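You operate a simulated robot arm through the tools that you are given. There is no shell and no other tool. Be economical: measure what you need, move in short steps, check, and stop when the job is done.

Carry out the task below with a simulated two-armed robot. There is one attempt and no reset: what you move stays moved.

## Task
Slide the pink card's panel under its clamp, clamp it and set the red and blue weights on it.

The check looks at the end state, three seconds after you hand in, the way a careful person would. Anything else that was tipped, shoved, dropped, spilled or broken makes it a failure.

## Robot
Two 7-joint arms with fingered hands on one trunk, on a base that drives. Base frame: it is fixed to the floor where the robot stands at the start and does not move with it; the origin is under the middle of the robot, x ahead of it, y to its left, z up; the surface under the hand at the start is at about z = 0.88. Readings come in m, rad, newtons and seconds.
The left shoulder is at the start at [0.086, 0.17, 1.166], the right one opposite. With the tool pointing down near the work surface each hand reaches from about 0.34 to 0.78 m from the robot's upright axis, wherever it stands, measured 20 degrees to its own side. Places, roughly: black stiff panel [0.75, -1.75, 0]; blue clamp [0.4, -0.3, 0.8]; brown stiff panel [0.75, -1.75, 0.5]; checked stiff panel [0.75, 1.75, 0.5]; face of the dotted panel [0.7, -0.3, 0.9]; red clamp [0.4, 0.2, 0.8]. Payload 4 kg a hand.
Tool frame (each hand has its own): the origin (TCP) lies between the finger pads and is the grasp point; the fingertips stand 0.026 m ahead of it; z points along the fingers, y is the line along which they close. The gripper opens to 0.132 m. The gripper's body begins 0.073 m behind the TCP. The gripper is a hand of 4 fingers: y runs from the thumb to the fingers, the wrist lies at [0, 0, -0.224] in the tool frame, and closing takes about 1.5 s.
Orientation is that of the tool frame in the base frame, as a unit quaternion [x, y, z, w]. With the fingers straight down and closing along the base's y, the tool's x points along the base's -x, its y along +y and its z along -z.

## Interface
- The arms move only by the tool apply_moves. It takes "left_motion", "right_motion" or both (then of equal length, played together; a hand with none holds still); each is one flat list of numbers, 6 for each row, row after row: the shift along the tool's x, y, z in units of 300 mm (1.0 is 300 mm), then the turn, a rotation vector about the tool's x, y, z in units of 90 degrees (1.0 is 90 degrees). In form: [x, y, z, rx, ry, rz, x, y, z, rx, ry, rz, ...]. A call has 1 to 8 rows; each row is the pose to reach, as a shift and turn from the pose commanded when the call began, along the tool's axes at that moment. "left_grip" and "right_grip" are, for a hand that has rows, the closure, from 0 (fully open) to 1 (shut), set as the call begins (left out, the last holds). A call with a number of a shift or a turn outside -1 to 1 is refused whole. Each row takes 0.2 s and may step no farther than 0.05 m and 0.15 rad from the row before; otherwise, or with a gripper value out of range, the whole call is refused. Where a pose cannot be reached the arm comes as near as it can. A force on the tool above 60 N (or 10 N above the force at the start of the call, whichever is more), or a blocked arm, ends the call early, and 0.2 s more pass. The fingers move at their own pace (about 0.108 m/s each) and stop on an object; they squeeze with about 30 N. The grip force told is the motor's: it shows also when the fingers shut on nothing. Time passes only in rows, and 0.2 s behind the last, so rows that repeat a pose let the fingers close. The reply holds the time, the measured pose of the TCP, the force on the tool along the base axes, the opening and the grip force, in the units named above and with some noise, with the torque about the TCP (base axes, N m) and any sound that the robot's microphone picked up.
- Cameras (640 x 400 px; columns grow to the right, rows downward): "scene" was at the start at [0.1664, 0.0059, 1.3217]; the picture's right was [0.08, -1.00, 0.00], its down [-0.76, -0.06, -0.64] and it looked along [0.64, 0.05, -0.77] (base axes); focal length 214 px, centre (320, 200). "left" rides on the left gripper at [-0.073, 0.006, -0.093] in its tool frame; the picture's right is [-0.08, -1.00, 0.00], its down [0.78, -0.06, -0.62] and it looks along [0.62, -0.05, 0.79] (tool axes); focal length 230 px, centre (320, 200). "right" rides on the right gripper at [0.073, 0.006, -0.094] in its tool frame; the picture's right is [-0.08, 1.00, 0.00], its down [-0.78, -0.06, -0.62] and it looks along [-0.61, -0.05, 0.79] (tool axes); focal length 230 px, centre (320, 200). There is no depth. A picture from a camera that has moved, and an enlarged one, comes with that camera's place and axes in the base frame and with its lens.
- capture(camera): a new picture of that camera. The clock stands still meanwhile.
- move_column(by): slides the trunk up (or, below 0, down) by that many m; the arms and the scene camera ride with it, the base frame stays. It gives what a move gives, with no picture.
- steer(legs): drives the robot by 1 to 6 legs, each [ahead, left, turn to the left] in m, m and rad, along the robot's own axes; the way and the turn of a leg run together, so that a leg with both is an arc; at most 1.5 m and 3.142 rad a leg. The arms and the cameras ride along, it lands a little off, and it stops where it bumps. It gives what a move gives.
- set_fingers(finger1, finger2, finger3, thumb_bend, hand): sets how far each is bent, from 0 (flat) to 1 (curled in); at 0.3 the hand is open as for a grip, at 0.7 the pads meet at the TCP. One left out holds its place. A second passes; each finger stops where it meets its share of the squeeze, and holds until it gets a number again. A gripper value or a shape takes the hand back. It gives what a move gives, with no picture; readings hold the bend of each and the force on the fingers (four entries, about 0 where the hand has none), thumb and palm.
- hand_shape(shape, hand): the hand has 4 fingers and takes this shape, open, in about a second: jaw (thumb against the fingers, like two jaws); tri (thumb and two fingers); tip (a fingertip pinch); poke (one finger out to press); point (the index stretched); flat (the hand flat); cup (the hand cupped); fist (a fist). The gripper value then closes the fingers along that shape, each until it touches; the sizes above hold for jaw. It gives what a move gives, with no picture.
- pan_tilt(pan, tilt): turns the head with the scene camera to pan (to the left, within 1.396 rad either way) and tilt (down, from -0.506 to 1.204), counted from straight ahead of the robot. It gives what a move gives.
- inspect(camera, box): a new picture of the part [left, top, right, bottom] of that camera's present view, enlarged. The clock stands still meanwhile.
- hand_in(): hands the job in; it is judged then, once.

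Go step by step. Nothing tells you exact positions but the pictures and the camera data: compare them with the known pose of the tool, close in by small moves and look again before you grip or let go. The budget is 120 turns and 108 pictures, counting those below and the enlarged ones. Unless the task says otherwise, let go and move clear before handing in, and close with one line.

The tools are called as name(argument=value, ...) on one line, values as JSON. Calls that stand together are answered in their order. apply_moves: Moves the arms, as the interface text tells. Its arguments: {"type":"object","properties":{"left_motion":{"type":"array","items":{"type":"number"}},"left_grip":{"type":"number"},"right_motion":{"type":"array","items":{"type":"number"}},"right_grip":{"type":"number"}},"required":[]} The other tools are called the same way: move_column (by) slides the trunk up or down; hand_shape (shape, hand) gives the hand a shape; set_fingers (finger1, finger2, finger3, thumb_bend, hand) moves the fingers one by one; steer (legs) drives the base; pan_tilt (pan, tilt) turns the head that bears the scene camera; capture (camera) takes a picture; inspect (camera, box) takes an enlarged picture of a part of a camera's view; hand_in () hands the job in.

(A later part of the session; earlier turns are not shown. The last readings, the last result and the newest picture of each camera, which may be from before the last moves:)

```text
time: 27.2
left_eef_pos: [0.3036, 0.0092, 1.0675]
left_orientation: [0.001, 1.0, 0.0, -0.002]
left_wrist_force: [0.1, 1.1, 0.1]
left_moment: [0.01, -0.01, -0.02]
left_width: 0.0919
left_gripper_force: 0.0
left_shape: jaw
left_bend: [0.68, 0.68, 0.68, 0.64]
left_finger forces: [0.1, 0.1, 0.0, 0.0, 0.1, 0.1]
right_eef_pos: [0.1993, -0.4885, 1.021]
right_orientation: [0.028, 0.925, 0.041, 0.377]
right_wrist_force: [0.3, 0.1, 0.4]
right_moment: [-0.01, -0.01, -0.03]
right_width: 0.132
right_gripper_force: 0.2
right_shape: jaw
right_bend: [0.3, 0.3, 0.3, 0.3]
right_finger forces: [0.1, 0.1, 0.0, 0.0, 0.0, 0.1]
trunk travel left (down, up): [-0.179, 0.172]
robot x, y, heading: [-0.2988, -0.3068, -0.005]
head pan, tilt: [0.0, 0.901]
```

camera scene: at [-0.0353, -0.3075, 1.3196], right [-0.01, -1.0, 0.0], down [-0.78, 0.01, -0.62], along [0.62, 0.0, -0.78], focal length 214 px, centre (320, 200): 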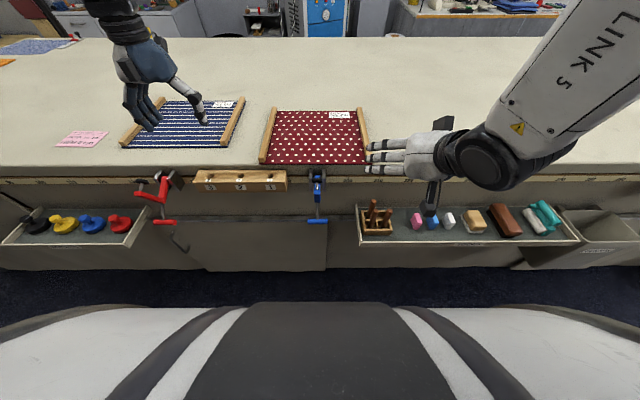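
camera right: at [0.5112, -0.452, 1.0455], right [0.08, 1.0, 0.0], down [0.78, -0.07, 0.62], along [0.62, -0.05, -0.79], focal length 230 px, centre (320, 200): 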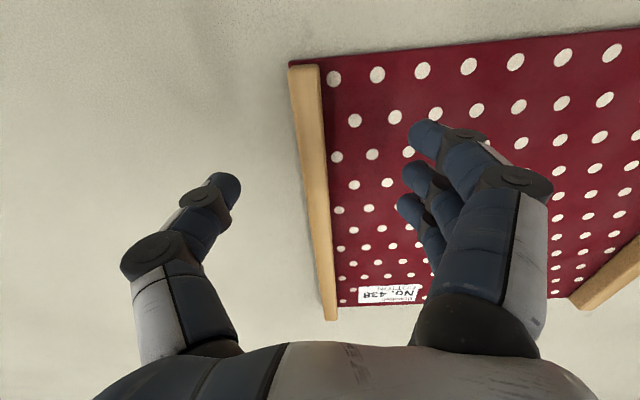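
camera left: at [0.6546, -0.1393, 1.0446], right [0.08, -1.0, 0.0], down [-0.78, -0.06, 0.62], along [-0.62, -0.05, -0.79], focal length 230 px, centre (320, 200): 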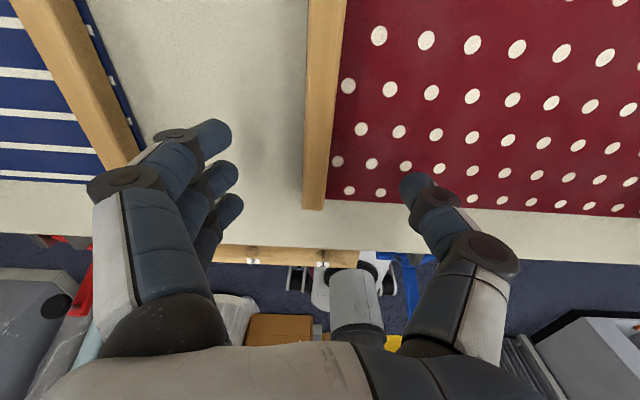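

apply_moves(right_motion=[0.06, 0.095, 0.099, 0.006, 0, -0.008, 0.121, 0.19, 0.197, 0.011, 0, -0.016, 0.181, 0.285, 0.296, 0.017, 0, -0.024, 0.241, 0.379, 0.395, 0.023, 0, -0.031, 0.302, 0.474, 0.493, 0.029, 0, -0.039, 0.362, 0.569, 0.592, 0.034, 0, -0.047, 0.362, 0.569, 0.592, 0.034, 0, -0.047], right_grip=0.25)

capture(camera="scene")

capture(camera="right")

```text
time: 28.8
left_eef_pos: [0.3035, 0.0084, 1.0682]
left_orientation: [0.0, 1.0, 0.0, 0.0]
left_wrist_force: [0.3, -0.7, -0.4]
left_moment: [0.0, 0.0, 0.0]
left_width: 0.0922
left_gripper_force: 0.1
left_shape: jaw
left_bend: [0.68, 0.68, 0.68, 0.64]
left_finger forces: [0.0, 0.0, 0.0, 0.1, 0.1, 0.0]
right_eef_pos: [0.3403, -0.4526, 0.906]
right_orientation: [0.023, 0.934, 0.057, 0.351]
right_wrist_force: [0.8, -0.5, 0.9]
right_moment: [-0.03, 0.02, 0.01]
right_width: 0.0995
right_gripper_force: 0.0
right_shape: jaw
right_bend: [0.63, 0.63, 0.63, 0.6]
right_finger forces: [0.1, 0.0, 0.0, 0.0, 0.0, 0.1]
right hand out of reach, approached as far as the arm can: row 1, 2, 3, 4, 5, 6, 7
trunk travel left (down, up): [-0.179, 0.172]
robot x, y, heading: [-0.3021, -0.3052, -0.003]
head pan, tilt: [0.0, 0.901]
```

```text
77 pictures are left
camera scene: at [-0.1373, -0.3069, 1.3198], right [-0.01, -1.0, 0.0], down [-0.78, 0.0, -0.62], along [0.62, 0.0, -0.78], focal length 214 px, centre (320, 200)
```

scene: 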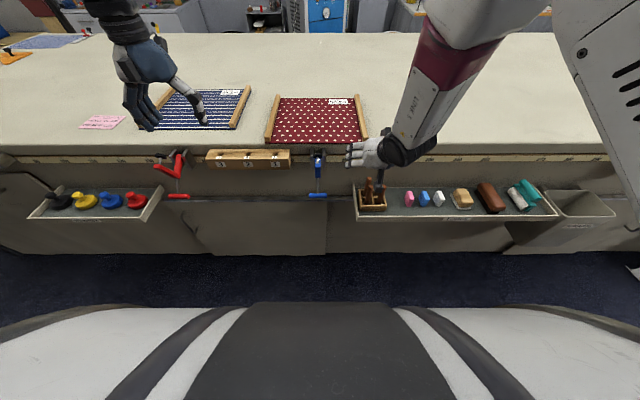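

```text
76 pictures are left
camera right: at [0.2237, -0.4497, 0.9302], right [0.06, 0.98, 0.17], down [0.18, -0.18, 0.97], along [0.98, -0.03, -0.19], focal length 230 px, centre (320, 200)
```

right: 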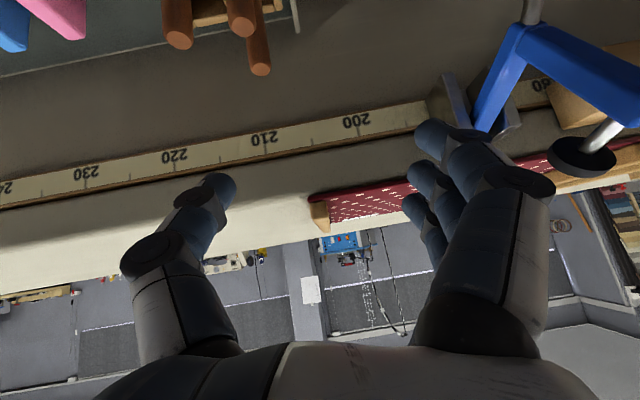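

The arm is folded elbow-up and needs more distance to point forward. I raise the hand clear and back off 0.15 m more, so the forearm stretches toward the clamp.

steer(legs=[[-0.16, 0, 0]])

apply_moves(right_motion=[0, 0, 0, 0, 0, 0])

capture(camera="scene")

```text
time: 30.2
left_eef_pos: [0.1472, 0.0086, 1.0666]
left_orientation: [0.002, 1.0, 0.0, -0.001]
left_wrist_force: [-0.5, 0.7, 0.1]
left_moment: [-0.03, 0.0, -0.01]
left_width: 0.092
left_gripper_force: 0.0
left_shape: jaw
left_bend: [0.68, 0.68, 0.68, 0.64]
left_finger forces: [0.1, 0.0, 0.1, 0.1, 0.1, 0.0]
right_eef_pos: [0.1803, -0.4559, 0.8999]
right_orientation: [0.026, 0.937, 0.054, 0.345]
right_wrist_force: [-0.1, -0.5, 0.3]
right_moment: [0.02, 0.0, 0.01]
right_width: 0.0992
right_gripper_force: 0.0
right_shape: jaw
right_bend: [0.63, 0.63, 0.63, 0.6]
right_finger forces: [0.0, 0.1, 0.0, 0.0, 0.0, 0.0]
trunk travel left (down, up): [-0.179, 0.172]
robot x, y, heading: [-0.4611, -0.3078, -0.011]
head pan, tilt: [0.0, 0.901]
```

```text
time: 30.6
left_eef_pos: [0.1473, 0.0085, 1.067]
left_orientation: [0.002, 1.0, 0.0, -0.002]
left_wrist_force: [-0.2, -0.3, -0.1]
left_moment: [0.01, 0.01, -0.02]
left_width: 0.0923
left_gripper_force: 0.0
left_shape: jaw
left_bend: [0.68, 0.68, 0.68, 0.64]
left_finger forces: [0.1, 0.0, 0.0, 0.0, 0.1, 0.0]
right_eef_pos: [0.1806, -0.4576, 0.8997]
right_orientation: [0.029, 0.936, 0.056, 0.346]
right_wrist_force: [-0.3, 0.7, 0.2]
right_moment: [0.02, 0.02, 0.03]
right_width: 0.0994
right_gripper_force: 0.0
right_shape: jaw
right_bend: [0.63, 0.63, 0.63, 0.6]
right_finger forces: [0.0, 0.0, 0.0, 0.0, 0.1, 0.0]
trunk travel left (down, up): [-0.179, 0.172]
robot x, y, heading: [-0.4607, -0.3064, -0.009]
head pan, tilt: [0.0, 0.901]
```

```text
75 pictures are left
camera scene: at [-0.2943, -0.3062, 1.3195], right [-0.01, -1.0, 0.0], down [-0.78, 0.01, -0.62], along [0.62, -0.01, -0.78], focal length 214 px, centre (320, 200)
```

scene: 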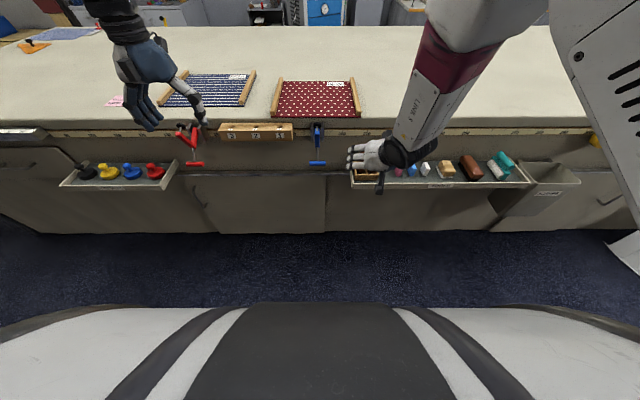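

apply_moves(right_motion=[-0.009, 0.1, 0.072, 0.011, 0.012, -0.011, -0.018, 0.2, 0.144, 0.023, 0.025, -0.022, -0.028, 0.3, 0.216, 0.034, 0.037, -0.033, -0.037, 0.4, 0.288, 0.046, 0.05, -0.044, -0.046, 0.499, 0.36, 0.057, 0.062, -0.055, -0.046, 0.499, 0.36, 0.057, 0.062, -0.055])

capture(camera="scene")

capture(camera="right")

```text
time: 32.2
left_eef_pos: [0.148, 0.0078, 1.0673]
left_orientation: [0.001, 1.0, 0.0, -0.002]
left_wrist_force: [-0.4, -0.5, 0.6]
left_moment: [-0.02, 0.0, -0.03]
left_width: 0.0919
left_gripper_force: 0.0
left_shape: jaw
left_bend: [0.68, 0.68, 0.68, 0.64]
left_finger forces: [0.0, 0.0, 0.0, 0.0, 0.0, 0.1]
right_eef_pos: [0.2798, -0.3534, 0.8463]
right_orientation: [0.047, 0.954, -0.002, 0.295]
right_wrist_force: [-0.4, -0.6, 0.2]
right_moment: [0.0, 0.03, 0.01]
right_width: 0.0992
right_gripper_force: 0.2
right_shape: jaw
right_bend: [0.63, 0.63, 0.64, 0.6]
right_finger forces: [0.1, 0.0, 0.1, 0.1, 0.0, 0.1]
right hand out of reach, approached as far as the arm can: row 2, 3, 4, 5
trunk travel left (down, up): [-0.179, 0.172]
robot x, y, heading: [-0.4601, -0.3063, -0.011]
head pan, tilt: [0.0, 0.901]
stopped in row 6 (right hand): the arm was blocked; the commanded pose is now the measured one
```

```text
74 pictures are left
camera scene: at [-0.294, -0.3068, 1.3195], right [-0.01, -1.0, 0.0], down [-0.78, 0.01, -0.62], along [0.62, -0.01, -0.78], focal length 214 px, centre (320, 200)
```

scene: 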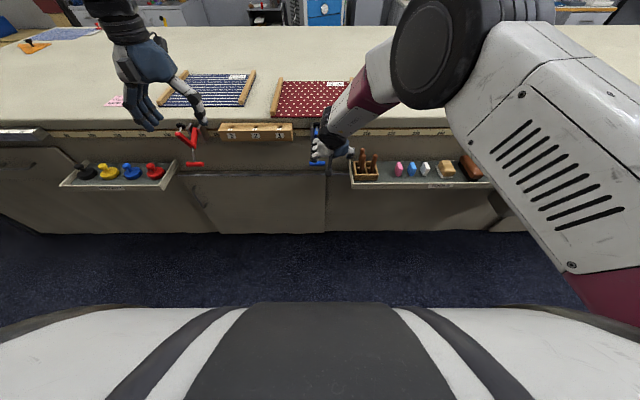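

```text
73 pictures are left
camera right: at [0.1664, -0.3384, 0.8838], right [0.15, 0.99, 0.07], down [0.29, -0.11, 0.95], along [0.94, -0.13, -0.3], focal length 230 px, centre (320, 200)
```

right: 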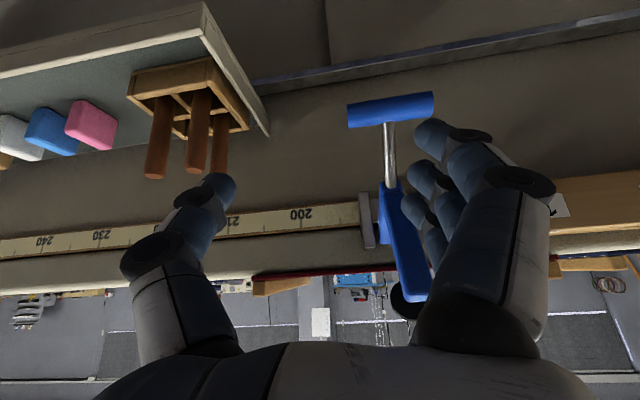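

The hand is now near the handle but the fingers are in the clamp's plane, touching it. I back straight off along the fingers, then shift left to straddle it.

apply_moves(right_motion=[0, 0, -0.09, 0, 0, 0, 0, 0, -0.18, 0, 0, 0, 0.02, 0.06, -0.17, -0.005, -0.002, -0.015, 0.04, 0.12, -0.14, -0.01, -0.004, -0.035, 0.062, 0.167, -0.114, -0.02, -0.007, -0.056, 0.062, 0.167, -0.114, -0.02, -0.007, -0.056], right_grip=0.25)

capture(camera="right")

inspect(camera="scene", box=[270, 90, 390, 190])

```text
time: 33.8
left_eef_pos: [0.1486, 0.0072, 1.0663]
left_orientation: [0.002, 1.0, 0.0, -0.002]
left_wrist_force: [0.0, -0.3, 0.0]
left_moment: [0.01, 0.0, 0.02]
left_width: 0.0921
left_gripper_force: 0.0
left_shape: jaw
left_bend: [0.68, 0.68, 0.68, 0.64]
left_finger forces: [0.0, 0.1, 0.0, 0.0, 0.0, 0.1]
right_eef_pos: [0.2719, -0.3404, 0.884]
right_orientation: [0.044, 0.952, 0.007, 0.301]
right_wrist_force: [-0.3, 0.5, 0.0]
right_moment: [0.0, 0.0, -0.04]
right_width: 0.099
right_gripper_force: 0.0
right_shape: jaw
right_bend: [0.63, 0.63, 0.64, 0.6]
right_finger forces: [0.0, 0.0, 0.1, 0.1, 0.0, 0.0]
trunk travel left (down, up): [-0.179, 0.172]
robot x, y, heading: [-0.4563, -0.3045, -0.011]
head pan, tilt: [0.0, 0.901]
stopped in row 6 (right hand): the arm was blocked; the commanded pose is now the measured one
```

```text
72 pictures are left
camera right: at [0.1582, -0.3275, 0.9191], right [0.14, 0.99, 0.08], down [0.28, -0.12, 0.95], along [0.95, -0.11, -0.29], focal length 230 px, centre (320, 200)
```

right: 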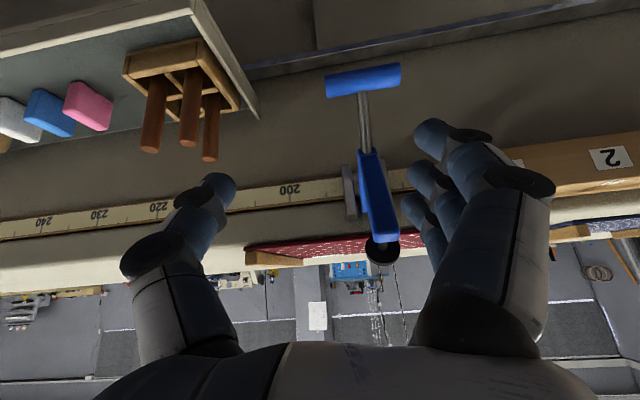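

```text
4.00 times, centred on (330, 140) of scene
camera zoom: at [-0.294, -0.3067, 1.3195], right [-0.01, -1.0, 0.0], down [-0.78, 0.01, -0.62], along [0.62, -0.01, -0.78], focal length 858 px, centre (280, 440)
```

zoom: 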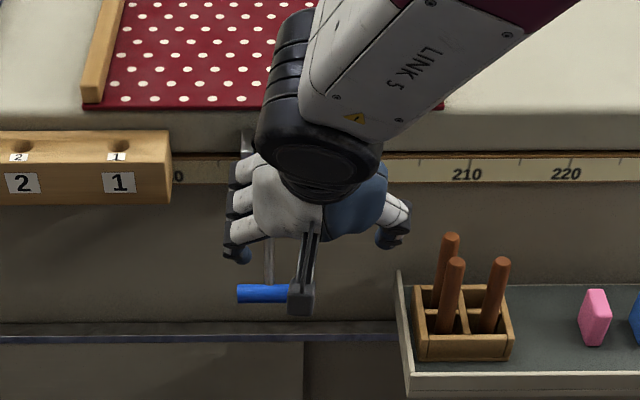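

The clamp is between thumb and fingers, but the arm hits a limit near the centre line. I'll back off, shift the robot 0.12 m left so the handle is on the right arm's own side, then return.

steer(legs=[[-0.1, 0, 0], [0, 0.12, 0.011]])

apply_moves(right_motion=[0, -0.07, 0, -0.005, 0, -0.015, 0, -0.14, 0, -0.01, 0, -0.03, 0, -0.2, 0, -0.015, 0, -0.05, 0, -0.27, 0, -0.02, 0, -0.056, 0, -0.27, 0, -0.02, 0, -0.056])

capture(camera="right")

```text
time: 36.2
left_eef_pos: [0.0459, 0.1332, 1.0656]
left_orientation: [-0.002, 1.0, 0.0, -0.002]
left_wrist_force: [0.0, -0.2, 0.0]
left_moment: [0.01, 0.0, -0.02]
left_width: 0.0924
left_gripper_force: 0.1
left_shape: jaw
left_bend: [0.68, 0.68, 0.68, 0.64]
left_finger forces: [0.1, 0.1, 0.1, 0.0, 0.0, 0.0]
right_eef_pos: [0.1726, -0.2134, 0.8844]
right_orientation: [0.039, 0.953, 0.008, 0.301]
right_wrist_force: [-0.4, -0.4, -0.6]
right_moment: [0.03, 0.02, -0.03]
right_width: 0.099
right_gripper_force: 0.0
right_shape: jaw
right_bend: [0.63, 0.63, 0.64, 0.6]
right_finger forces: [0.1, 0.1, 0.0, 0.0, 0.0, 0.0]
trunk travel left (down, up): [-0.179, 0.172]
robot x, y, heading: [-0.558, -0.1862, -0.002]
head pan, tilt: [0.0, 0.901]
```

```text
time: 37.4
left_eef_pos: [0.0456, 0.1327, 1.0665]
left_orientation: [-0.002, 1.0, 0.001, -0.001]
left_wrist_force: [-0.3, -0.1, 0.0]
left_moment: [-0.03, -0.01, -0.01]
left_width: 0.0917
left_gripper_force: 0.1
left_shape: jaw
left_bend: [0.68, 0.68, 0.68, 0.64]
left_finger forces: [0.1, 0.0, 0.0, 0.0, 0.1, 0.1]
right_eef_pos: [0.1655, -0.2928, 0.8792]
right_orientation: [-0.008, 0.953, 0.01, 0.303]
right_wrist_force: [-0.9, -0.8, -0.5]
right_moment: [-0.01, -0.01, -0.03]
right_width: 0.0989
right_gripper_force: 0.0
right_shape: jaw
right_bend: [0.63, 0.63, 0.64, 0.6]
right_finger forces: [0.0, 0.1, 0.0, 0.0, 0.0, 0.0]
trunk travel left (down, up): [-0.179, 0.172]
robot x, y, heading: [-0.5611, -0.1858, -0.002]
head pan, tilt: [0.0, 0.901]
```

```text
70 pictures are left
camera right: at [0.0508, -0.291, 0.9147], right [0.04, 1.0, 0.06], down [0.29, -0.07, 0.96], along [0.96, -0.02, -0.29], focal length 230 px, centre (320, 200)
```

right: 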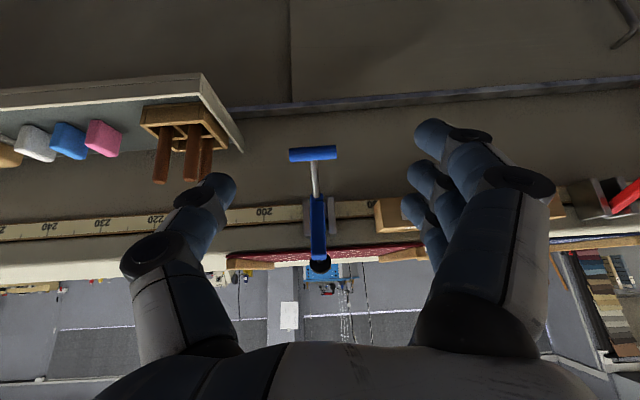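

Good configuration, centred on the handle. I drive forward 0.1 m and then bring the TCP to the bar along the finger direction.

steer(legs=[[0.09, 0, 0]])

apply_moves(right_motion=[0, 0, 0, 0, 0, 0])

capture(camera="right")

```text
time: 38.5
left_eef_pos: [0.1369, 0.1341, 1.0662]
left_orientation: [-0.002, 1.0, 0.0, -0.001]
left_wrist_force: [0.8, 0.1, -0.4]
left_moment: [-0.02, 0.04, -0.02]
left_width: 0.0922
left_gripper_force: 0.0
left_shape: jaw
left_bend: [0.68, 0.68, 0.68, 0.64]
left_finger forces: [0.0, 0.1, 0.0, 0.1, 0.0, 0.0]
right_eef_pos: [0.2569, -0.2928, 0.88]
right_orientation: [-0.007, 0.953, 0.01, 0.302]
right_wrist_force: [0.6, 0.6, -0.4]
right_moment: [0.04, -0.04, 0.0]
right_width: 0.0993
right_gripper_force: 0.1
right_shape: jaw
right_bend: [0.63, 0.63, 0.64, 0.6]
right_finger forces: [0.1, 0.0, 0.1, 0.0, 0.0, 0.0]
trunk travel left (down, up): [-0.179, 0.172]
robot x, y, heading: [-0.4693, -0.1835, 0.001]
head pan, tilt: [0.0, 0.901]
```

```text
time: 39.0
left_eef_pos: [0.1358, 0.1329, 1.0671]
left_orientation: [-0.003, 1.0, 0.0, -0.001]
left_wrist_force: [0.6, 0.3, -0.6]
left_moment: [0.0, 0.0, 0.02]
left_width: 0.0921
left_gripper_force: 0.1
left_shape: jaw
left_bend: [0.68, 0.68, 0.68, 0.64]
left_finger forces: [0.0, 0.1, 0.0, 0.0, 0.0, 0.0]
right_eef_pos: [0.2553, -0.2934, 0.8794]
right_orientation: [-0.008, 0.953, 0.01, 0.303]
right_wrist_force: [-0.8, 0.0, 0.7]
right_moment: [-0.02, 0.02, 0.0]
right_width: 0.099
right_gripper_force: 0.0
right_shape: jaw
right_bend: [0.63, 0.63, 0.64, 0.6]
right_finger forces: [0.1, 0.0, 0.1, 0.0, 0.0, 0.0]
trunk travel left (down, up): [-0.179, 0.172]
robot x, y, heading: [-0.4681, -0.1851, 0.005]
head pan, tilt: [0.0, 0.901]
```

```text
69 pictures are left
camera right: at [0.1409, -0.2908, 0.9148], right [0.04, 1.0, 0.06], down [0.29, -0.07, 0.96], along [0.96, -0.02, -0.29], focal length 230 px, centre (320, 200)
```

right: 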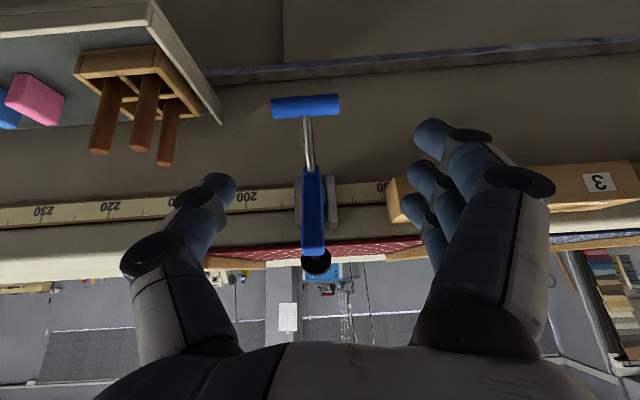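

apply_moves(right_motion=[0.02, -0.02, 0.11, 0, 0, 0, 0.03, -0.03, 0.22, 0, 0, 0, 0.04, -0.039, 0.33, 0, 0, 0, 0.04, -0.039, 0.418, 0, 0, 0, 0.04, -0.039, 0.418, 0, 0, 0])

capture(camera="right")

inspect(camera="scene", box=[300, 90, 420, 190])

```text
time: 40.1
left_eef_pos: [0.1354, 0.1332, 1.0681]
left_orientation: [-0.003, 1.0, -0.001, -0.001]
left_wrist_force: [-0.1, -0.2, 0.0]
left_moment: [-0.02, 0.0, -0.01]
left_width: 0.0922
left_gripper_force: 0.0
left_shape: jaw
left_bend: [0.68, 0.68, 0.68, 0.64]
left_finger forces: [0.0, 0.1, 0.0, 0.1, 0.1, 0.0]
right_eef_pos: [0.3179, -0.3021, 0.7701]
right_orientation: [-0.007, 0.953, 0.01, 0.303]
right_wrist_force: [-0.3, -0.5, -0.2]
right_moment: [0.0, -0.02, 0.01]
right_width: 0.0994
right_gripper_force: 0.0
right_shape: jaw
right_bend: [0.63, 0.63, 0.64, 0.6]
right_finger forces: [0.0, 0.1, 0.0, 0.0, 0.1, 0.0]
trunk travel left (down, up): [-0.179, 0.172]
robot x, y, heading: [-0.4728, -0.1856, 0.006]
head pan, tilt: [0.0, 0.901]
```

```text
68 pictures are left
camera right: at [0.2038, -0.3, 0.8052], right [0.04, 1.0, 0.06], down [0.29, -0.07, 0.96], along [0.96, -0.02, -0.29], focal length 230 px, centre (320, 200)
```

right: 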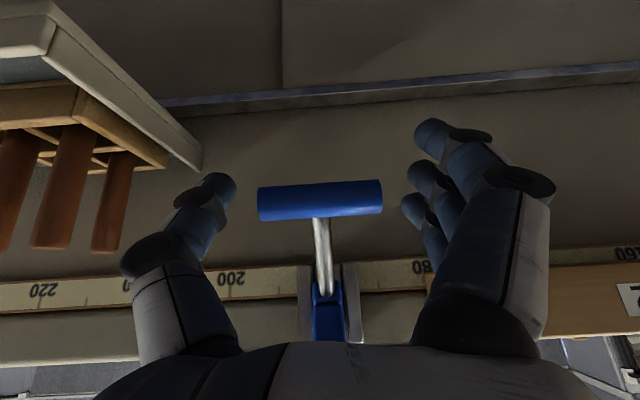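

```text
4.00 times, centred on (360, 140) of scene
camera zoom: at [-0.304, -0.1853, 1.3197], right [0.0, -1.0, 0.0], down [-0.78, 0.0, -0.62], along [0.62, 0.0, -0.78], focal length 858 px, centre (160, 440)
```

zoom: 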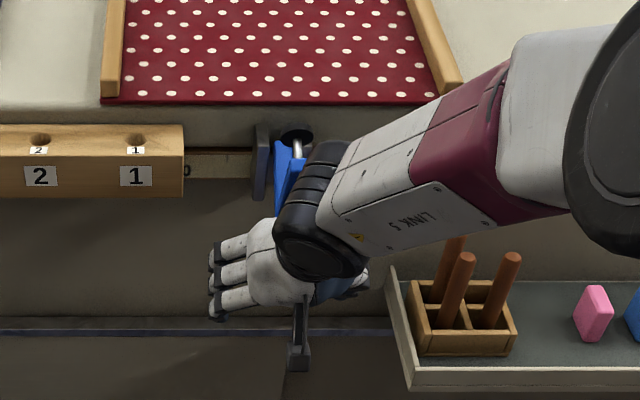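

The bar lies across the TCP between thumb and fingers. I close on its ends.

apply_moves(right_motion=[0, 0, 0, 0, 0, 0, 0, 0, 0, 0, 0, 0, 0, 0, 0, 0, 0, 0, 0, 0, 0, 0, 0, 0], right_grip=1)

capture(camera="right")

```text
time: 41.1
left_eef_pos: [0.137, 0.1325, 1.0671]
left_orientation: [-0.003, 1.0, 0.001, -0.002]
left_wrist_force: [0.4, 0.4, -0.3]
left_moment: [0.03, 0.01, 0.03]
left_width: 0.0921
left_gripper_force: 0.0
left_shape: jaw
left_bend: [0.68, 0.68, 0.68, 0.64]
left_finger forces: [0.0, 0.0, 0.0, 0.1, 0.1, 0.0]
right_eef_pos: [0.3187, -0.3063, 0.7693]
right_orientation: [-0.007, 0.953, 0.009, 0.301]
right_wrist_force: [0.8, -13.1, -1.4]
right_moment: [-0.05, 0.03, 0.14]
right_width: 0.0315
right_gripper_force: 29.6
right_shape: jaw
right_bend: [0.68, 0.74, 0.67, 0.76]
right_finger forces: [0.0, 10.7, 5.1, 0.1, 32.8, 0.0]
trunk travel left (down, up): [-0.179, 0.172]
robot x, y, heading: [-0.4675, -0.1838, -0.004]
head pan, tilt: [0.0, 0.901]
```

```text
66 pictures are left
camera right: at [0.2041, -0.3032, 0.8046], right [0.05, 1.0, 0.06], down [0.29, -0.07, 0.96], along [0.96, -0.03, -0.29], focal length 230 px, centre (320, 200)
```

right: 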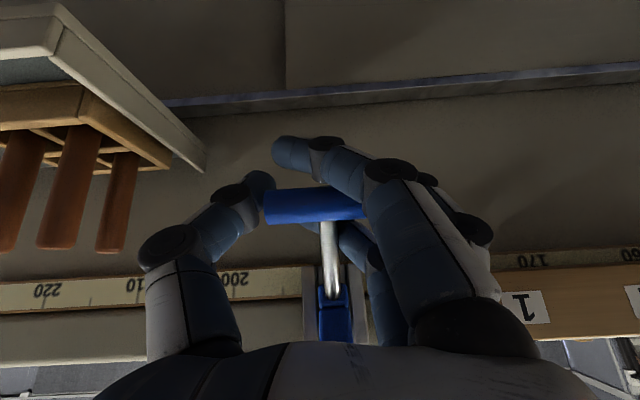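

The handle is held. I raise it along the first 20° of its arc and look.

apply_moves(right_motion=[-0.004, 0, -0.038, 0, 0, 0, -0.011, 0, -0.076, 0, 0, 0, -0.022, 0, -0.113, 0, 0, 0, -0.035, 0, -0.149, 0, 0, 0])

capture(camera="right")

inspect(camera="scene", box=[300, 90, 420, 190])

```text
time: 42.1
left_eef_pos: [0.135, 0.1299, 1.0681]
left_orientation: [-0.003, 1.0, 0.001, -0.001]
left_wrist_force: [0.4, 0.5, -1.0]
left_moment: [0.06, 0.03, 0.06]
left_width: 0.0919
left_gripper_force: 0.0
left_shape: jaw
left_bend: [0.68, 0.68, 0.68, 0.64]
left_finger forces: [0.0, 0.0, 0.1, 0.1, 0.0, 0.0]
right_eef_pos: [0.2998, -0.3059, 0.8121]
right_orientation: [-0.006, 0.954, 0.009, 0.3]
right_wrist_force: [-16.6, -22.5, -10.1]
right_moment: [-0.17, 0.37, -0.18]
right_width: 0.0308
right_gripper_force: 30.6
right_shape: jaw
right_bend: [0.68, 0.75, 0.63, 0.78]
right_finger forces: [0.1, 11.2, 11.2, 0.0, 35.4, 0.0]
trunk travel left (down, up): [-0.179, 0.172]
robot x, y, heading: [-0.4703, -0.1845, 0.002]
head pan, tilt: [0.0, 0.901]
```

```text
65 pictures are left
camera right: at [0.1853, -0.303, 0.8461], right [0.05, 1.0, 0.06], down [0.29, -0.07, 0.95], along [0.96, -0.03, -0.29], focal length 230 px, centre (320, 200)
```

right: 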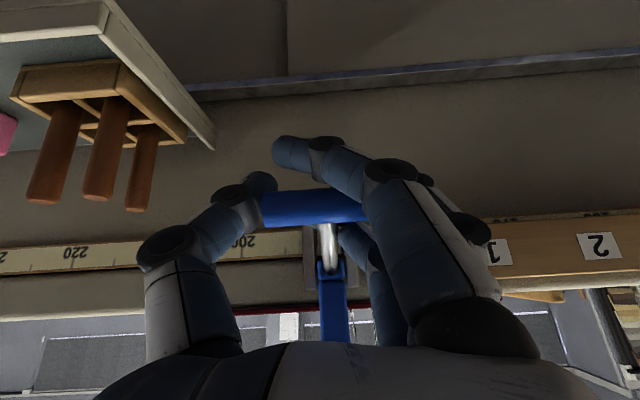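

```text
4.00 times, centred on (360, 140) of scene
camera zoom: at [-0.3045, -0.188, 1.3196], right [0.0, -1.0, 0.0], down [-0.78, 0.0, -0.62], along [0.62, 0.0, -0.78], focal length 858 px, centre (160, 440)
```

zoom: 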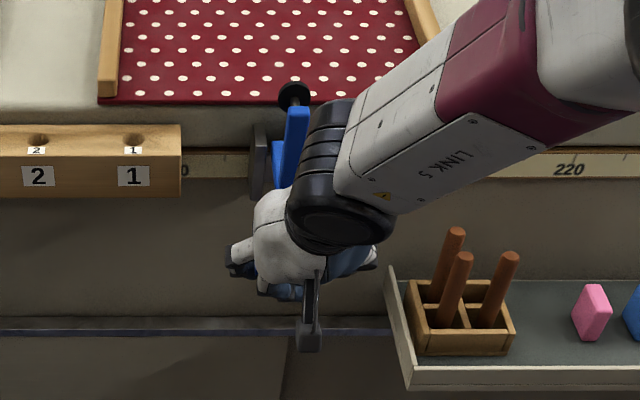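

The lever is swinging with the hand. I continue along the arc with a slightly larger radius and a small shift right to relax the side force.

apply_moves(right_motion=[-0.005, -0.007, -0.041, 0, 0, 0, -0.03, -0.013, -0.081, 0, 0, 0, -0.058, -0.013, -0.119, 0, 0, 0, -0.091, -0.013, -0.153, 0, 0, 0, -0.127, -0.013, -0.185, 0, 0, 0])

capture(camera="right")

inspect(camera="scene", box=[300, 90, 420, 190])

```text
time: 43.4
left_eef_pos: [0.1382, 0.134, 1.0647]
left_orientation: [-0.003, 1.0, -0.001, -0.002]
left_wrist_force: [-0.8, -0.3, 0.7]
left_moment: [0.02, -0.03, 0.01]
left_width: 0.0919
left_gripper_force: 0.0
left_shape: jaw
left_bend: [0.68, 0.68, 0.68, 0.64]
left_finger forces: [0.0, 0.0, 0.0, 0.0, 0.0, 0.1]
right_eef_pos: [0.3021, -0.3076, 0.8779]
right_orientation: [-0.007, 0.954, 0.011, 0.301]
right_wrist_force: [12.1, -3.1, -10.1]
right_moment: [0.28, 0.7, -0.02]
right_width: 0.0221
right_gripper_force: 30.1
right_shape: jaw
right_bend: [0.68, 0.76, 0.61, 0.78]
right_finger forces: [0.0, 9.8, 31.8, 0.0, 17.4, 0.1]
trunk travel left (down, up): [-0.179, 0.172]
robot x, y, heading: [-0.4703, -0.1843, -0.0]
head pan, tilt: [0.0, 0.901]
```

```text
63 pictures are left
camera right: at [0.1884, -0.3048, 0.9127], right [0.04, 1.0, 0.06], down [0.29, -0.07, 0.95], along [0.96, -0.02, -0.29], focal length 230 px, centre (320, 200)
```

right: 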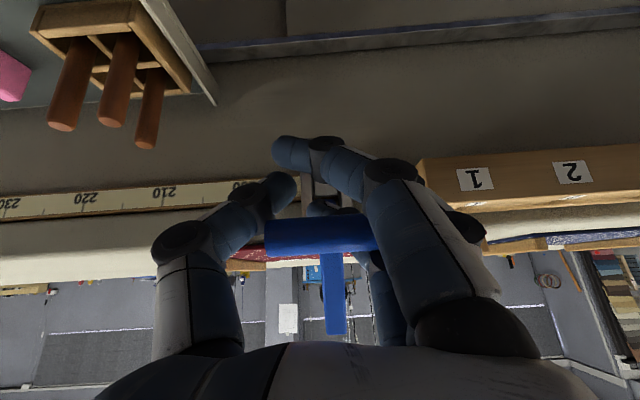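

```text
4.00 times, centred on (360, 140) of scene
camera zoom: at [-0.3006, -0.1858, 1.319], right [0.0, -1.0, 0.0], down [-0.79, 0.0, -0.62], along [0.62, 0.0, -0.79], focal length 858 px, centre (160, 440)
```

zoom: 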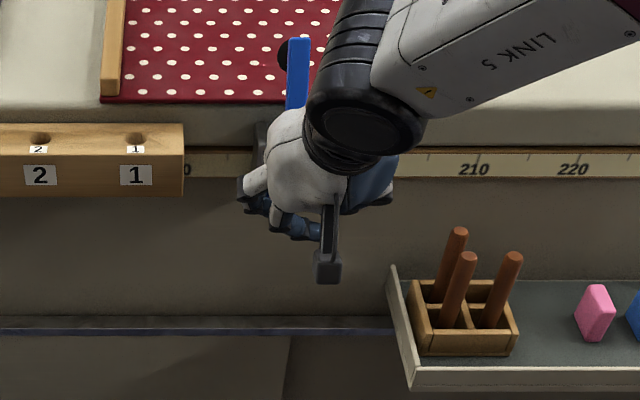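

The bar now rests on the index finger and thumb, which push it along fine. I continue the arc upward and forward.

apply_moves(right_motion=[-0.052, 0, -0.035, 0, 0, 0, -0.11, 0, -0.063, 0, 0, 0, -0.17, 0, -0.082, 0, 0, 0, -0.232, 0, -0.092, 0, 0, 0])

capture(camera="right")

inspect(camera="scene", box=[300, 70, 420, 170])

```text
time: 44.5
left_eef_pos: [0.1385, 0.1328, 1.0663]
left_orientation: [-0.003, 1.0, 0.0, -0.002]
left_wrist_force: [-0.4, -0.1, -0.3]
left_moment: [-0.05, 0.03, 0.02]
left_width: 0.0922
left_gripper_force: 0.1
left_shape: jaw
left_bend: [0.68, 0.68, 0.68, 0.64]
left_finger forces: [0.0, 0.1, 0.1, 0.0, 0.0, 0.0]
right_eef_pos: [0.3285, -0.3096, 0.9187]
right_orientation: [-0.005, 0.961, 0.007, 0.277]
right_wrist_force: [-7.6, -0.9, -29.1]
right_moment: [1.33, 3.43, -0.72]
right_width: 0.0179
right_gripper_force: 30.4
right_shape: jaw
right_bend: [0.68, 0.76, 0.46, 0.78]
right_finger forces: [0.1, 14.5, 159.2, 0.0, 14.0, 0.0]
trunk travel left (down, up): [-0.179, 0.172]
robot x, y, heading: [-0.4679, -0.1855, -0.004]
head pan, tilt: [0.0, 0.901]
stopped in row 4 (right hand): the force on the tool passed its limit at 61 N (the readings are from after the stop); the commanded pose is now the measured one
```

```text
61 pictures are left
camera right: at [0.217, -0.3061, 0.9595], right [0.05, 1.0, 0.05], down [0.34, -0.07, 0.94], along [0.94, -0.03, -0.34], focal length 230 px, centre (320, 200)
```

right: 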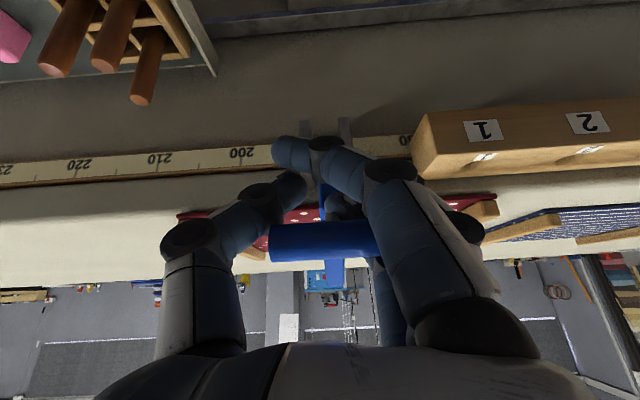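

```text
4.00 times, centred on (360, 120) of scene
camera zoom: at [-0.3004, -0.1859, 1.3194], right [0.0, -1.0, 0.0], down [-0.79, 0.0, -0.62], along [0.62, 0.0, -0.79], focal length 858 px, centre (160, 520)
```

zoom: 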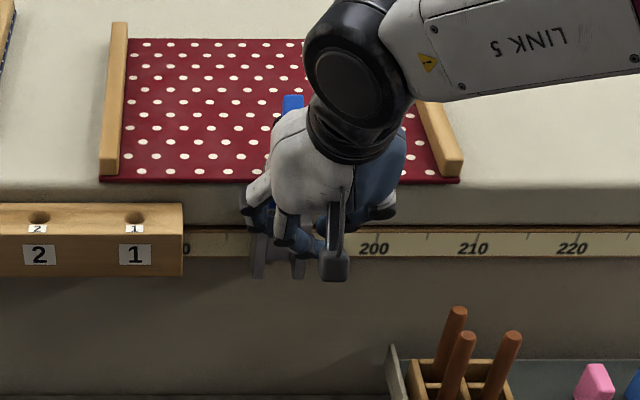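

Finger 3 is jammed between the rod and the lever's cross-arm. I open only that finger; the others keep holding the bar.

set_fingers(hand="right", finger3=0.1)

capture(camera="right")

```text
time: 45.5
left_eef_pos: [0.1404, 0.1312, 1.0646]
left_orientation: [-0.003, 1.0, 0.001, -0.003]
left_wrist_force: [0.5, 0.2, 0.7]
left_moment: [0.01, -0.02, 0.02]
left_width: 0.0919
left_gripper_force: 0.1
left_shape: jaw
left_bend: [0.68, 0.68, 0.68, 0.64]
left_finger forces: [0.0, 0.1, 0.0, 0.0, 0.1, 0.0]
right_eef_pos: [0.3342, -0.3089, 0.9246]
right_orientation: [-0.007, 0.959, 0.009, 0.283]
right_wrist_force: [22.0, -8.3, -20.4]
right_moment: [0.35, 0.57, -1.2]
right_width: 0.0081
right_gripper_force: 44.0
right_shape: fingers
right_bend: [0.68, 0.75, 0.18, 0.78]
right_finger forces: [0.0, 24.4, 42.4, 0.0, 21.0, 0.1]
trunk travel left (down, up): [-0.179, 0.172]
robot x, y, heading: [-0.4689, -0.1863, -0.001]
head pan, tilt: [0.0, 0.901]
```

```text
59 pictures are left
camera right: at [0.2214, -0.3078, 0.9638], right [0.05, 1.0, 0.06], down [0.32, -0.07, 0.94], along [0.94, -0.03, -0.33], focal length 230 px, centre (320, 200)
```

right: 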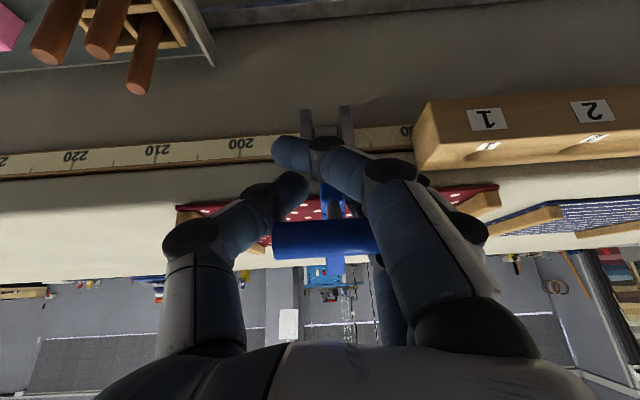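

apply_moves(right_motion=[-0.04, 0, 0, 0, 0.02, 0, -0.08, 0, 0.005, 0, 0.04, 0, -0.12, 0, 0.01, 0, 0.06, 0])

capture(camera="right")

inspect(camera="scene", box=[300, 70, 420, 170])

```text
time: 46.3
left_eef_pos: [0.1374, 0.1316, 1.067]
left_orientation: [-0.003, 1.0, 0.001, -0.001]
left_wrist_force: [-0.2, 1.6, -0.1]
left_moment: [0.0, -0.02, -0.06]
left_width: 0.092
left_gripper_force: 0.0
left_shape: jaw
left_bend: [0.68, 0.68, 0.68, 0.64]
left_finger forces: [0.1, 0.0, 0.0, 0.1, 0.0, 0.0]
right_eef_pos: [0.3624, -0.3085, 0.9467]
right_orientation: [-0.007, 0.971, 0.01, 0.239]
right_wrist_force: [8.2, -12.6, -9.2]
right_moment: [0.42, 0.6, -1.06]
right_width: 0.0078
right_gripper_force: 37.9
right_shape: fingers
right_bend: [0.68, 0.76, 0.16, 0.78]
right_finger forces: [0.1, 20.0, 38.2, 0.1, 17.5, 0.0]
trunk travel left (down, up): [-0.179, 0.172]
robot x, y, heading: [-0.4705, -0.1859, -0.007]
head pan, tilt: [0.0, 0.901]
```

```text
58 pictures are left
camera right: at [0.2549, -0.3072, 0.9948], right [0.05, 1.0, 0.05], down [0.41, -0.07, 0.91], along [0.91, -0.03, -0.41], focal length 230 px, centre (320, 200)
```

right: 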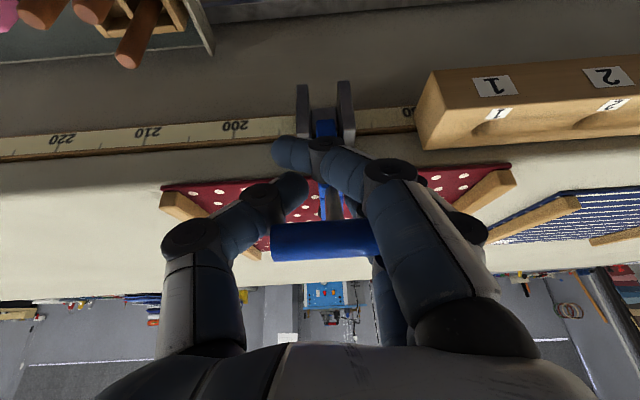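

```text
4.00 times, centred on (360, 120) of scene
camera zoom: at [-0.3024, -0.1871, 1.3194], right [0.0, -1.0, 0.0], down [-0.78, 0.0, -0.62], along [0.62, 0.0, -0.78], focal length 858 px, centre (160, 520)
```

zoom: 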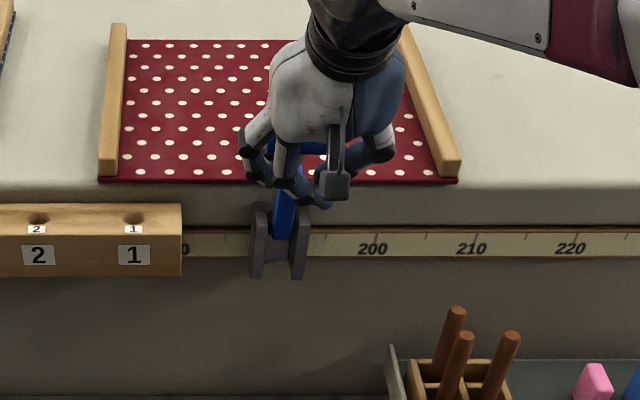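

apply_moves(right_motion=[-0.035, 0, 0.005, 0, 0.02, 0, -0.07, 0, 0.01, 0, 0.04, 0, -0.1, 0, 0.016, 0, 0.06, 0])

capture(camera="right")

capture(camera="left")

inspect(camera="scene", box=[300, 70, 420, 170])

```text
time: 47.1
left_eef_pos: [0.1406, 0.1345, 1.0626]
left_orientation: [-0.003, 1.0, -0.001, -0.004]
left_wrist_force: [0.5, -0.7, 0.6]
left_moment: [0.0, 0.04, 0.02]
left_width: 0.0919
left_gripper_force: 0.0
left_shape: jaw
left_bend: [0.68, 0.68, 0.68, 0.64]
left_finger forces: [0.1, 0.1, 0.1, 0.1, 0.0, 0.0]
right_eef_pos: [0.3575, -0.3099, 0.9446]
right_orientation: [-0.01, 0.982, 0.01, 0.19]
right_wrist_force: [20.9, -0.7, -25.7]
right_moment: [-0.01, 0.55, -1.12]
right_width: 0.0081
right_gripper_force: 41.1
right_shape: fingers
right_bend: [0.68, 0.75, 0.16, 0.78]
right_finger forces: [0.0, 25.1, 38.6, 0.0, 18.7, 0.0]
right hand out of reach, approached as far as the arm can: row 1, 2, 3
trunk travel left (down, up): [-0.179, 0.172]
robot x, y, heading: [-0.4678, -0.1876, 0.001]
head pan, tilt: [0.0, 0.901]
```

```text
56 pictures are left
camera right: at [0.2535, -0.3083, 1.0041], right [0.05, 1.0, 0.04], down [0.5, -0.06, 0.86], along [0.86, -0.02, -0.5], focal length 230 px, centre (320, 200)
```

right: 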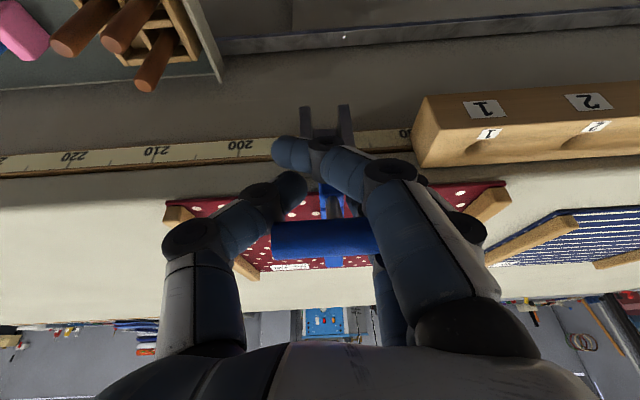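

```text
55 pictures are left
camera left: at [0.214, 0.1397, 1.1542], right [0.08, -1.0, 0.0], down [-0.78, -0.07, 0.62], along [-0.62, -0.05, -0.78], focal length 230 px, centre (320, 200)
```

left: 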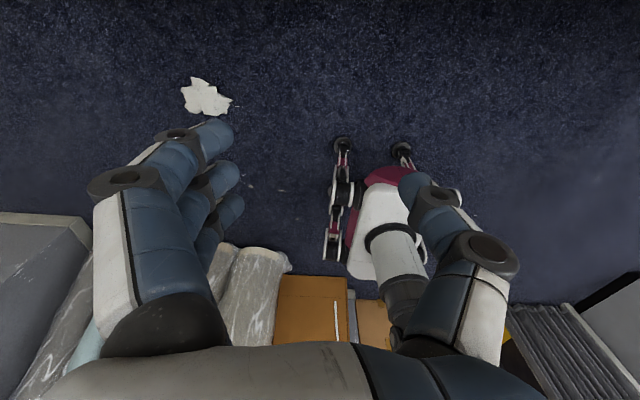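

```text
4.00 times, centred on (360, 120) of scene
camera zoom: at [-0.2973, -0.1859, 1.318], right [0.0, -1.0, 0.0], down [-0.79, 0.0, -0.62], along [0.62, 0.0, -0.79], focal length 858 px, centre (160, 520)
```

zoom: 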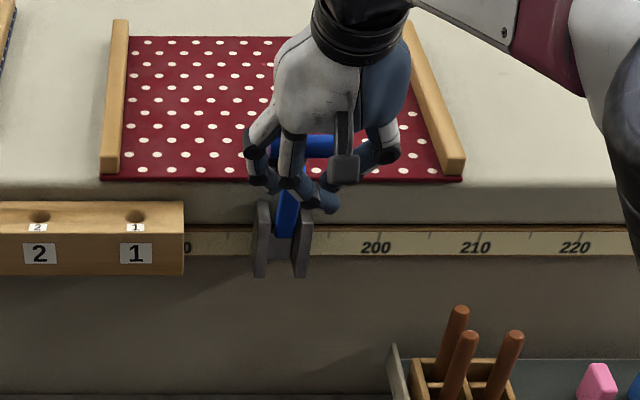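

The arm is at its reach limit, so I drive the base forward 3 cm, which pushes the handle the rest of the way nearly along its arc.

steer(legs=[[0.03, 0, 0]])

inspect(camera="scene", box=[300, 70, 420, 170])

capture(camera="right")

```text
time: 47.9
left_eef_pos: [0.1668, 0.1328, 1.0665]
left_orientation: [-0.003, 1.0, 0.0, -0.002]
left_wrist_force: [-0.1, -0.3, 0.8]
left_moment: [0.03, 0.01, -0.01]
left_width: 0.0919
left_gripper_force: 0.0
left_shape: jaw
left_bend: [0.68, 0.68, 0.68, 0.64]
left_finger forces: [0.0, 0.0, 0.1, 0.0, 0.1, 0.0]
right_eef_pos: [0.3847, -0.3122, 0.9532]
right_orientation: [-0.009, 0.981, 0.009, 0.195]
right_wrist_force: [6.6, 2.5, -0.5]
right_moment: [0.4, 0.31, -0.47]
right_width: 0.0082
right_gripper_force: 32.1
right_shape: fingers
right_bend: [0.68, 0.76, 0.14, 0.78]
right_finger forces: [0.1, 26.0, 31.1, 0.1, 8.8, 0.1]
trunk travel left (down, up): [-0.179, 0.172]
robot x, y, heading: [-0.4377, -0.1834, 0.007]
head pan, tilt: [0.0, 0.901]
```

```text
4.00 times, centred on (360, 120) of scene
camera zoom: at [-0.2739, -0.1854, 1.3197], right [0.0, -1.0, 0.0], down [-0.78, 0.0, -0.62], along [0.62, 0.0, -0.78], focal length 858 px, centre (160, 520)
```

zoom: 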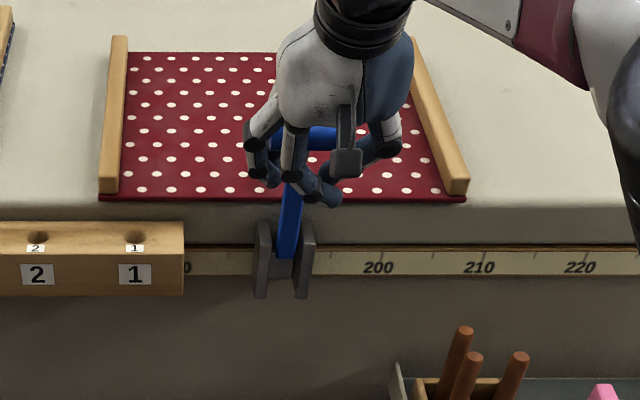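

```text
52 pictures are left
camera right: at [0.2798, -0.3098, 1.0123], right [0.05, 1.0, 0.04], down [0.49, -0.06, 0.87], along [0.87, -0.02, -0.49], focal length 230 px, centre (320, 200)
```

right: 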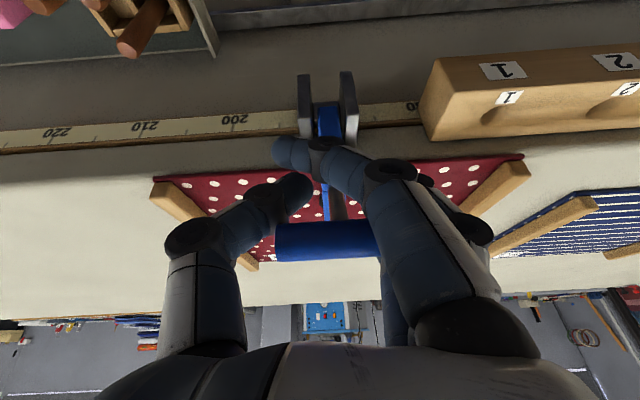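

steer(legs=[[0.025, 0, 0]])

capture(camera="right")

```text
time: 48.9
left_eef_pos: [0.1899, 0.1343, 1.0664]
left_orientation: [-0.002, 1.0, 0.001, -0.001]
left_wrist_force: [-0.2, -0.3, 1.0]
left_moment: [0.0, 0.01, 0.0]
left_width: 0.0922
left_gripper_force: 0.0
left_shape: jaw
left_bend: [0.68, 0.68, 0.68, 0.64]
left_finger forces: [0.0, 0.0, 0.0, 0.0, 0.0, 0.0]
right_eef_pos: [0.4041, -0.3062, 0.952]
right_orientation: [-0.013, 0.982, 0.011, 0.187]
right_wrist_force: [-4.8, 0.4, 0.9]
right_moment: [0.05, -0.11, 0.17]
right_width: 0.0093
right_gripper_force: 14.4
right_shape: fingers
right_bend: [0.68, 0.77, 0.1, 0.77]
right_finger forces: [14.7, 10.8, 0.0, 0.0, 3.5, 0.1]
trunk travel left (down, up): [-0.179, 0.172]
robot x, y, heading: [-0.4148, -0.1862, -0.003]
head pan, tilt: [0.0, 0.901]
stopped in leg 1: the force on the tool passed its limit at 80 N (the readings are from after the stop); the commanded pose is now the measured one
```

```text
51 pictures are left
camera right: at [0.3005, -0.3048, 1.012], right [0.04, 1.0, 0.04], down [0.51, -0.06, 0.86], along [0.86, -0.01, -0.51], focal length 230 px, centre (320, 200)
```

right: 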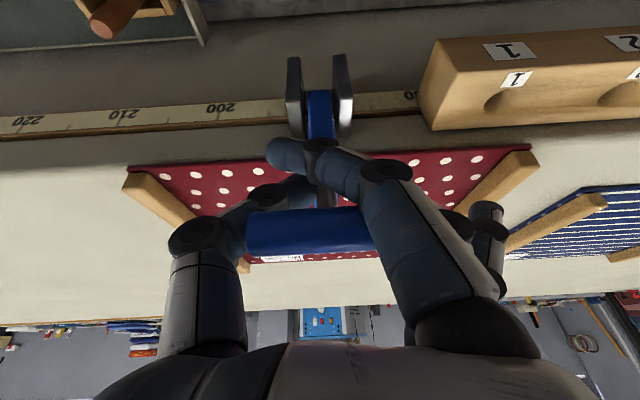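

The lever reached its stop (force spike, post upright). I open the fingers in place and look whether it stays.

set_fingers(hand="right", finger1=0.2, finger2=0.2, finger3=0.1, thumb_bend=0.2)

capture(camera="right")

inspect(camera="scene", box=[300, 70, 420, 170])

```text
time: 49.9
left_eef_pos: [0.1901, 0.1341, 1.0664]
left_orientation: [-0.003, 1.0, 0.0, -0.002]
left_wrist_force: [-0.3, -0.3, 0.7]
left_moment: [0.01, -0.01, 0.0]
left_width: 0.0923
left_gripper_force: 0.0
left_shape: jaw
left_bend: [0.68, 0.68, 0.68, 0.64]
left_finger forces: [0.0, 0.0, 0.1, 0.0, 0.1, 0.0]
right_eef_pos: [0.4047, -0.3058, 0.951]
right_orientation: [-0.013, 0.982, 0.01, 0.187]
right_wrist_force: [-0.4, 0.7, -0.3]
right_moment: [0.0, 0.01, -0.01]
right_width: 0.156
right_gripper_force: 0.1
right_shape: fingers
right_bend: [0.2, 0.2, 0.1, 0.2]
right_finger forces: [0.0, 0.0, 0.0, 0.0, 0.0, 0.0]
trunk travel left (down, up): [-0.179, 0.172]
robot x, y, heading: [-0.4175, -0.1832, 0.001]
head pan, tilt: [0.0, 0.901]
```

```text
50 pictures are left
camera right: at [0.3013, -0.3054, 1.0113], right [0.04, 1.0, 0.04], down [0.51, -0.06, 0.86], along [0.86, -0.02, -0.51], focal length 230 px, centre (320, 200)
```

right: 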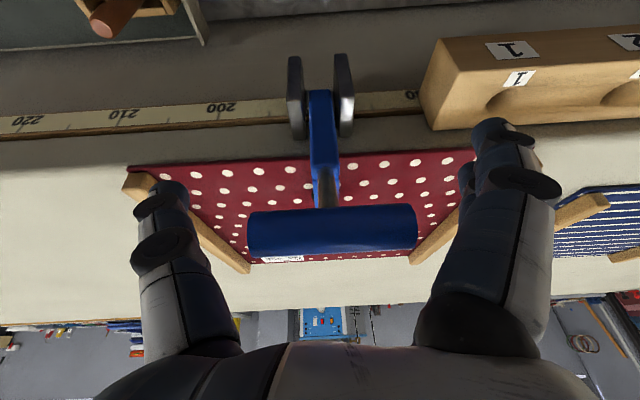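

```text
4.00 times, centred on (360, 120) of scene
camera zoom: at [-0.2489, -0.1853, 1.3196], right [0.0, -1.0, 0.0], down [-0.78, 0.0, -0.62], along [0.62, 0.0, -0.78], focal length 858 px, centre (160, 520)
```

zoom: 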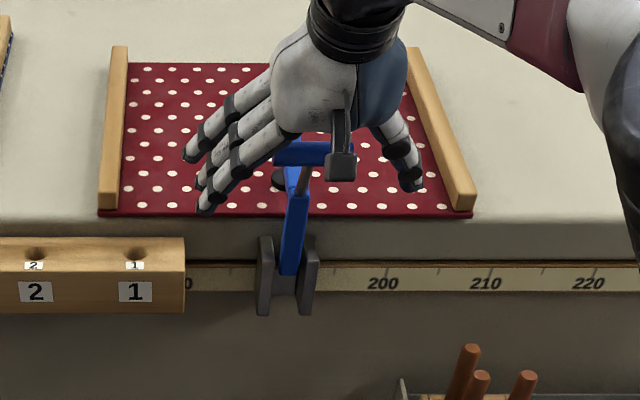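

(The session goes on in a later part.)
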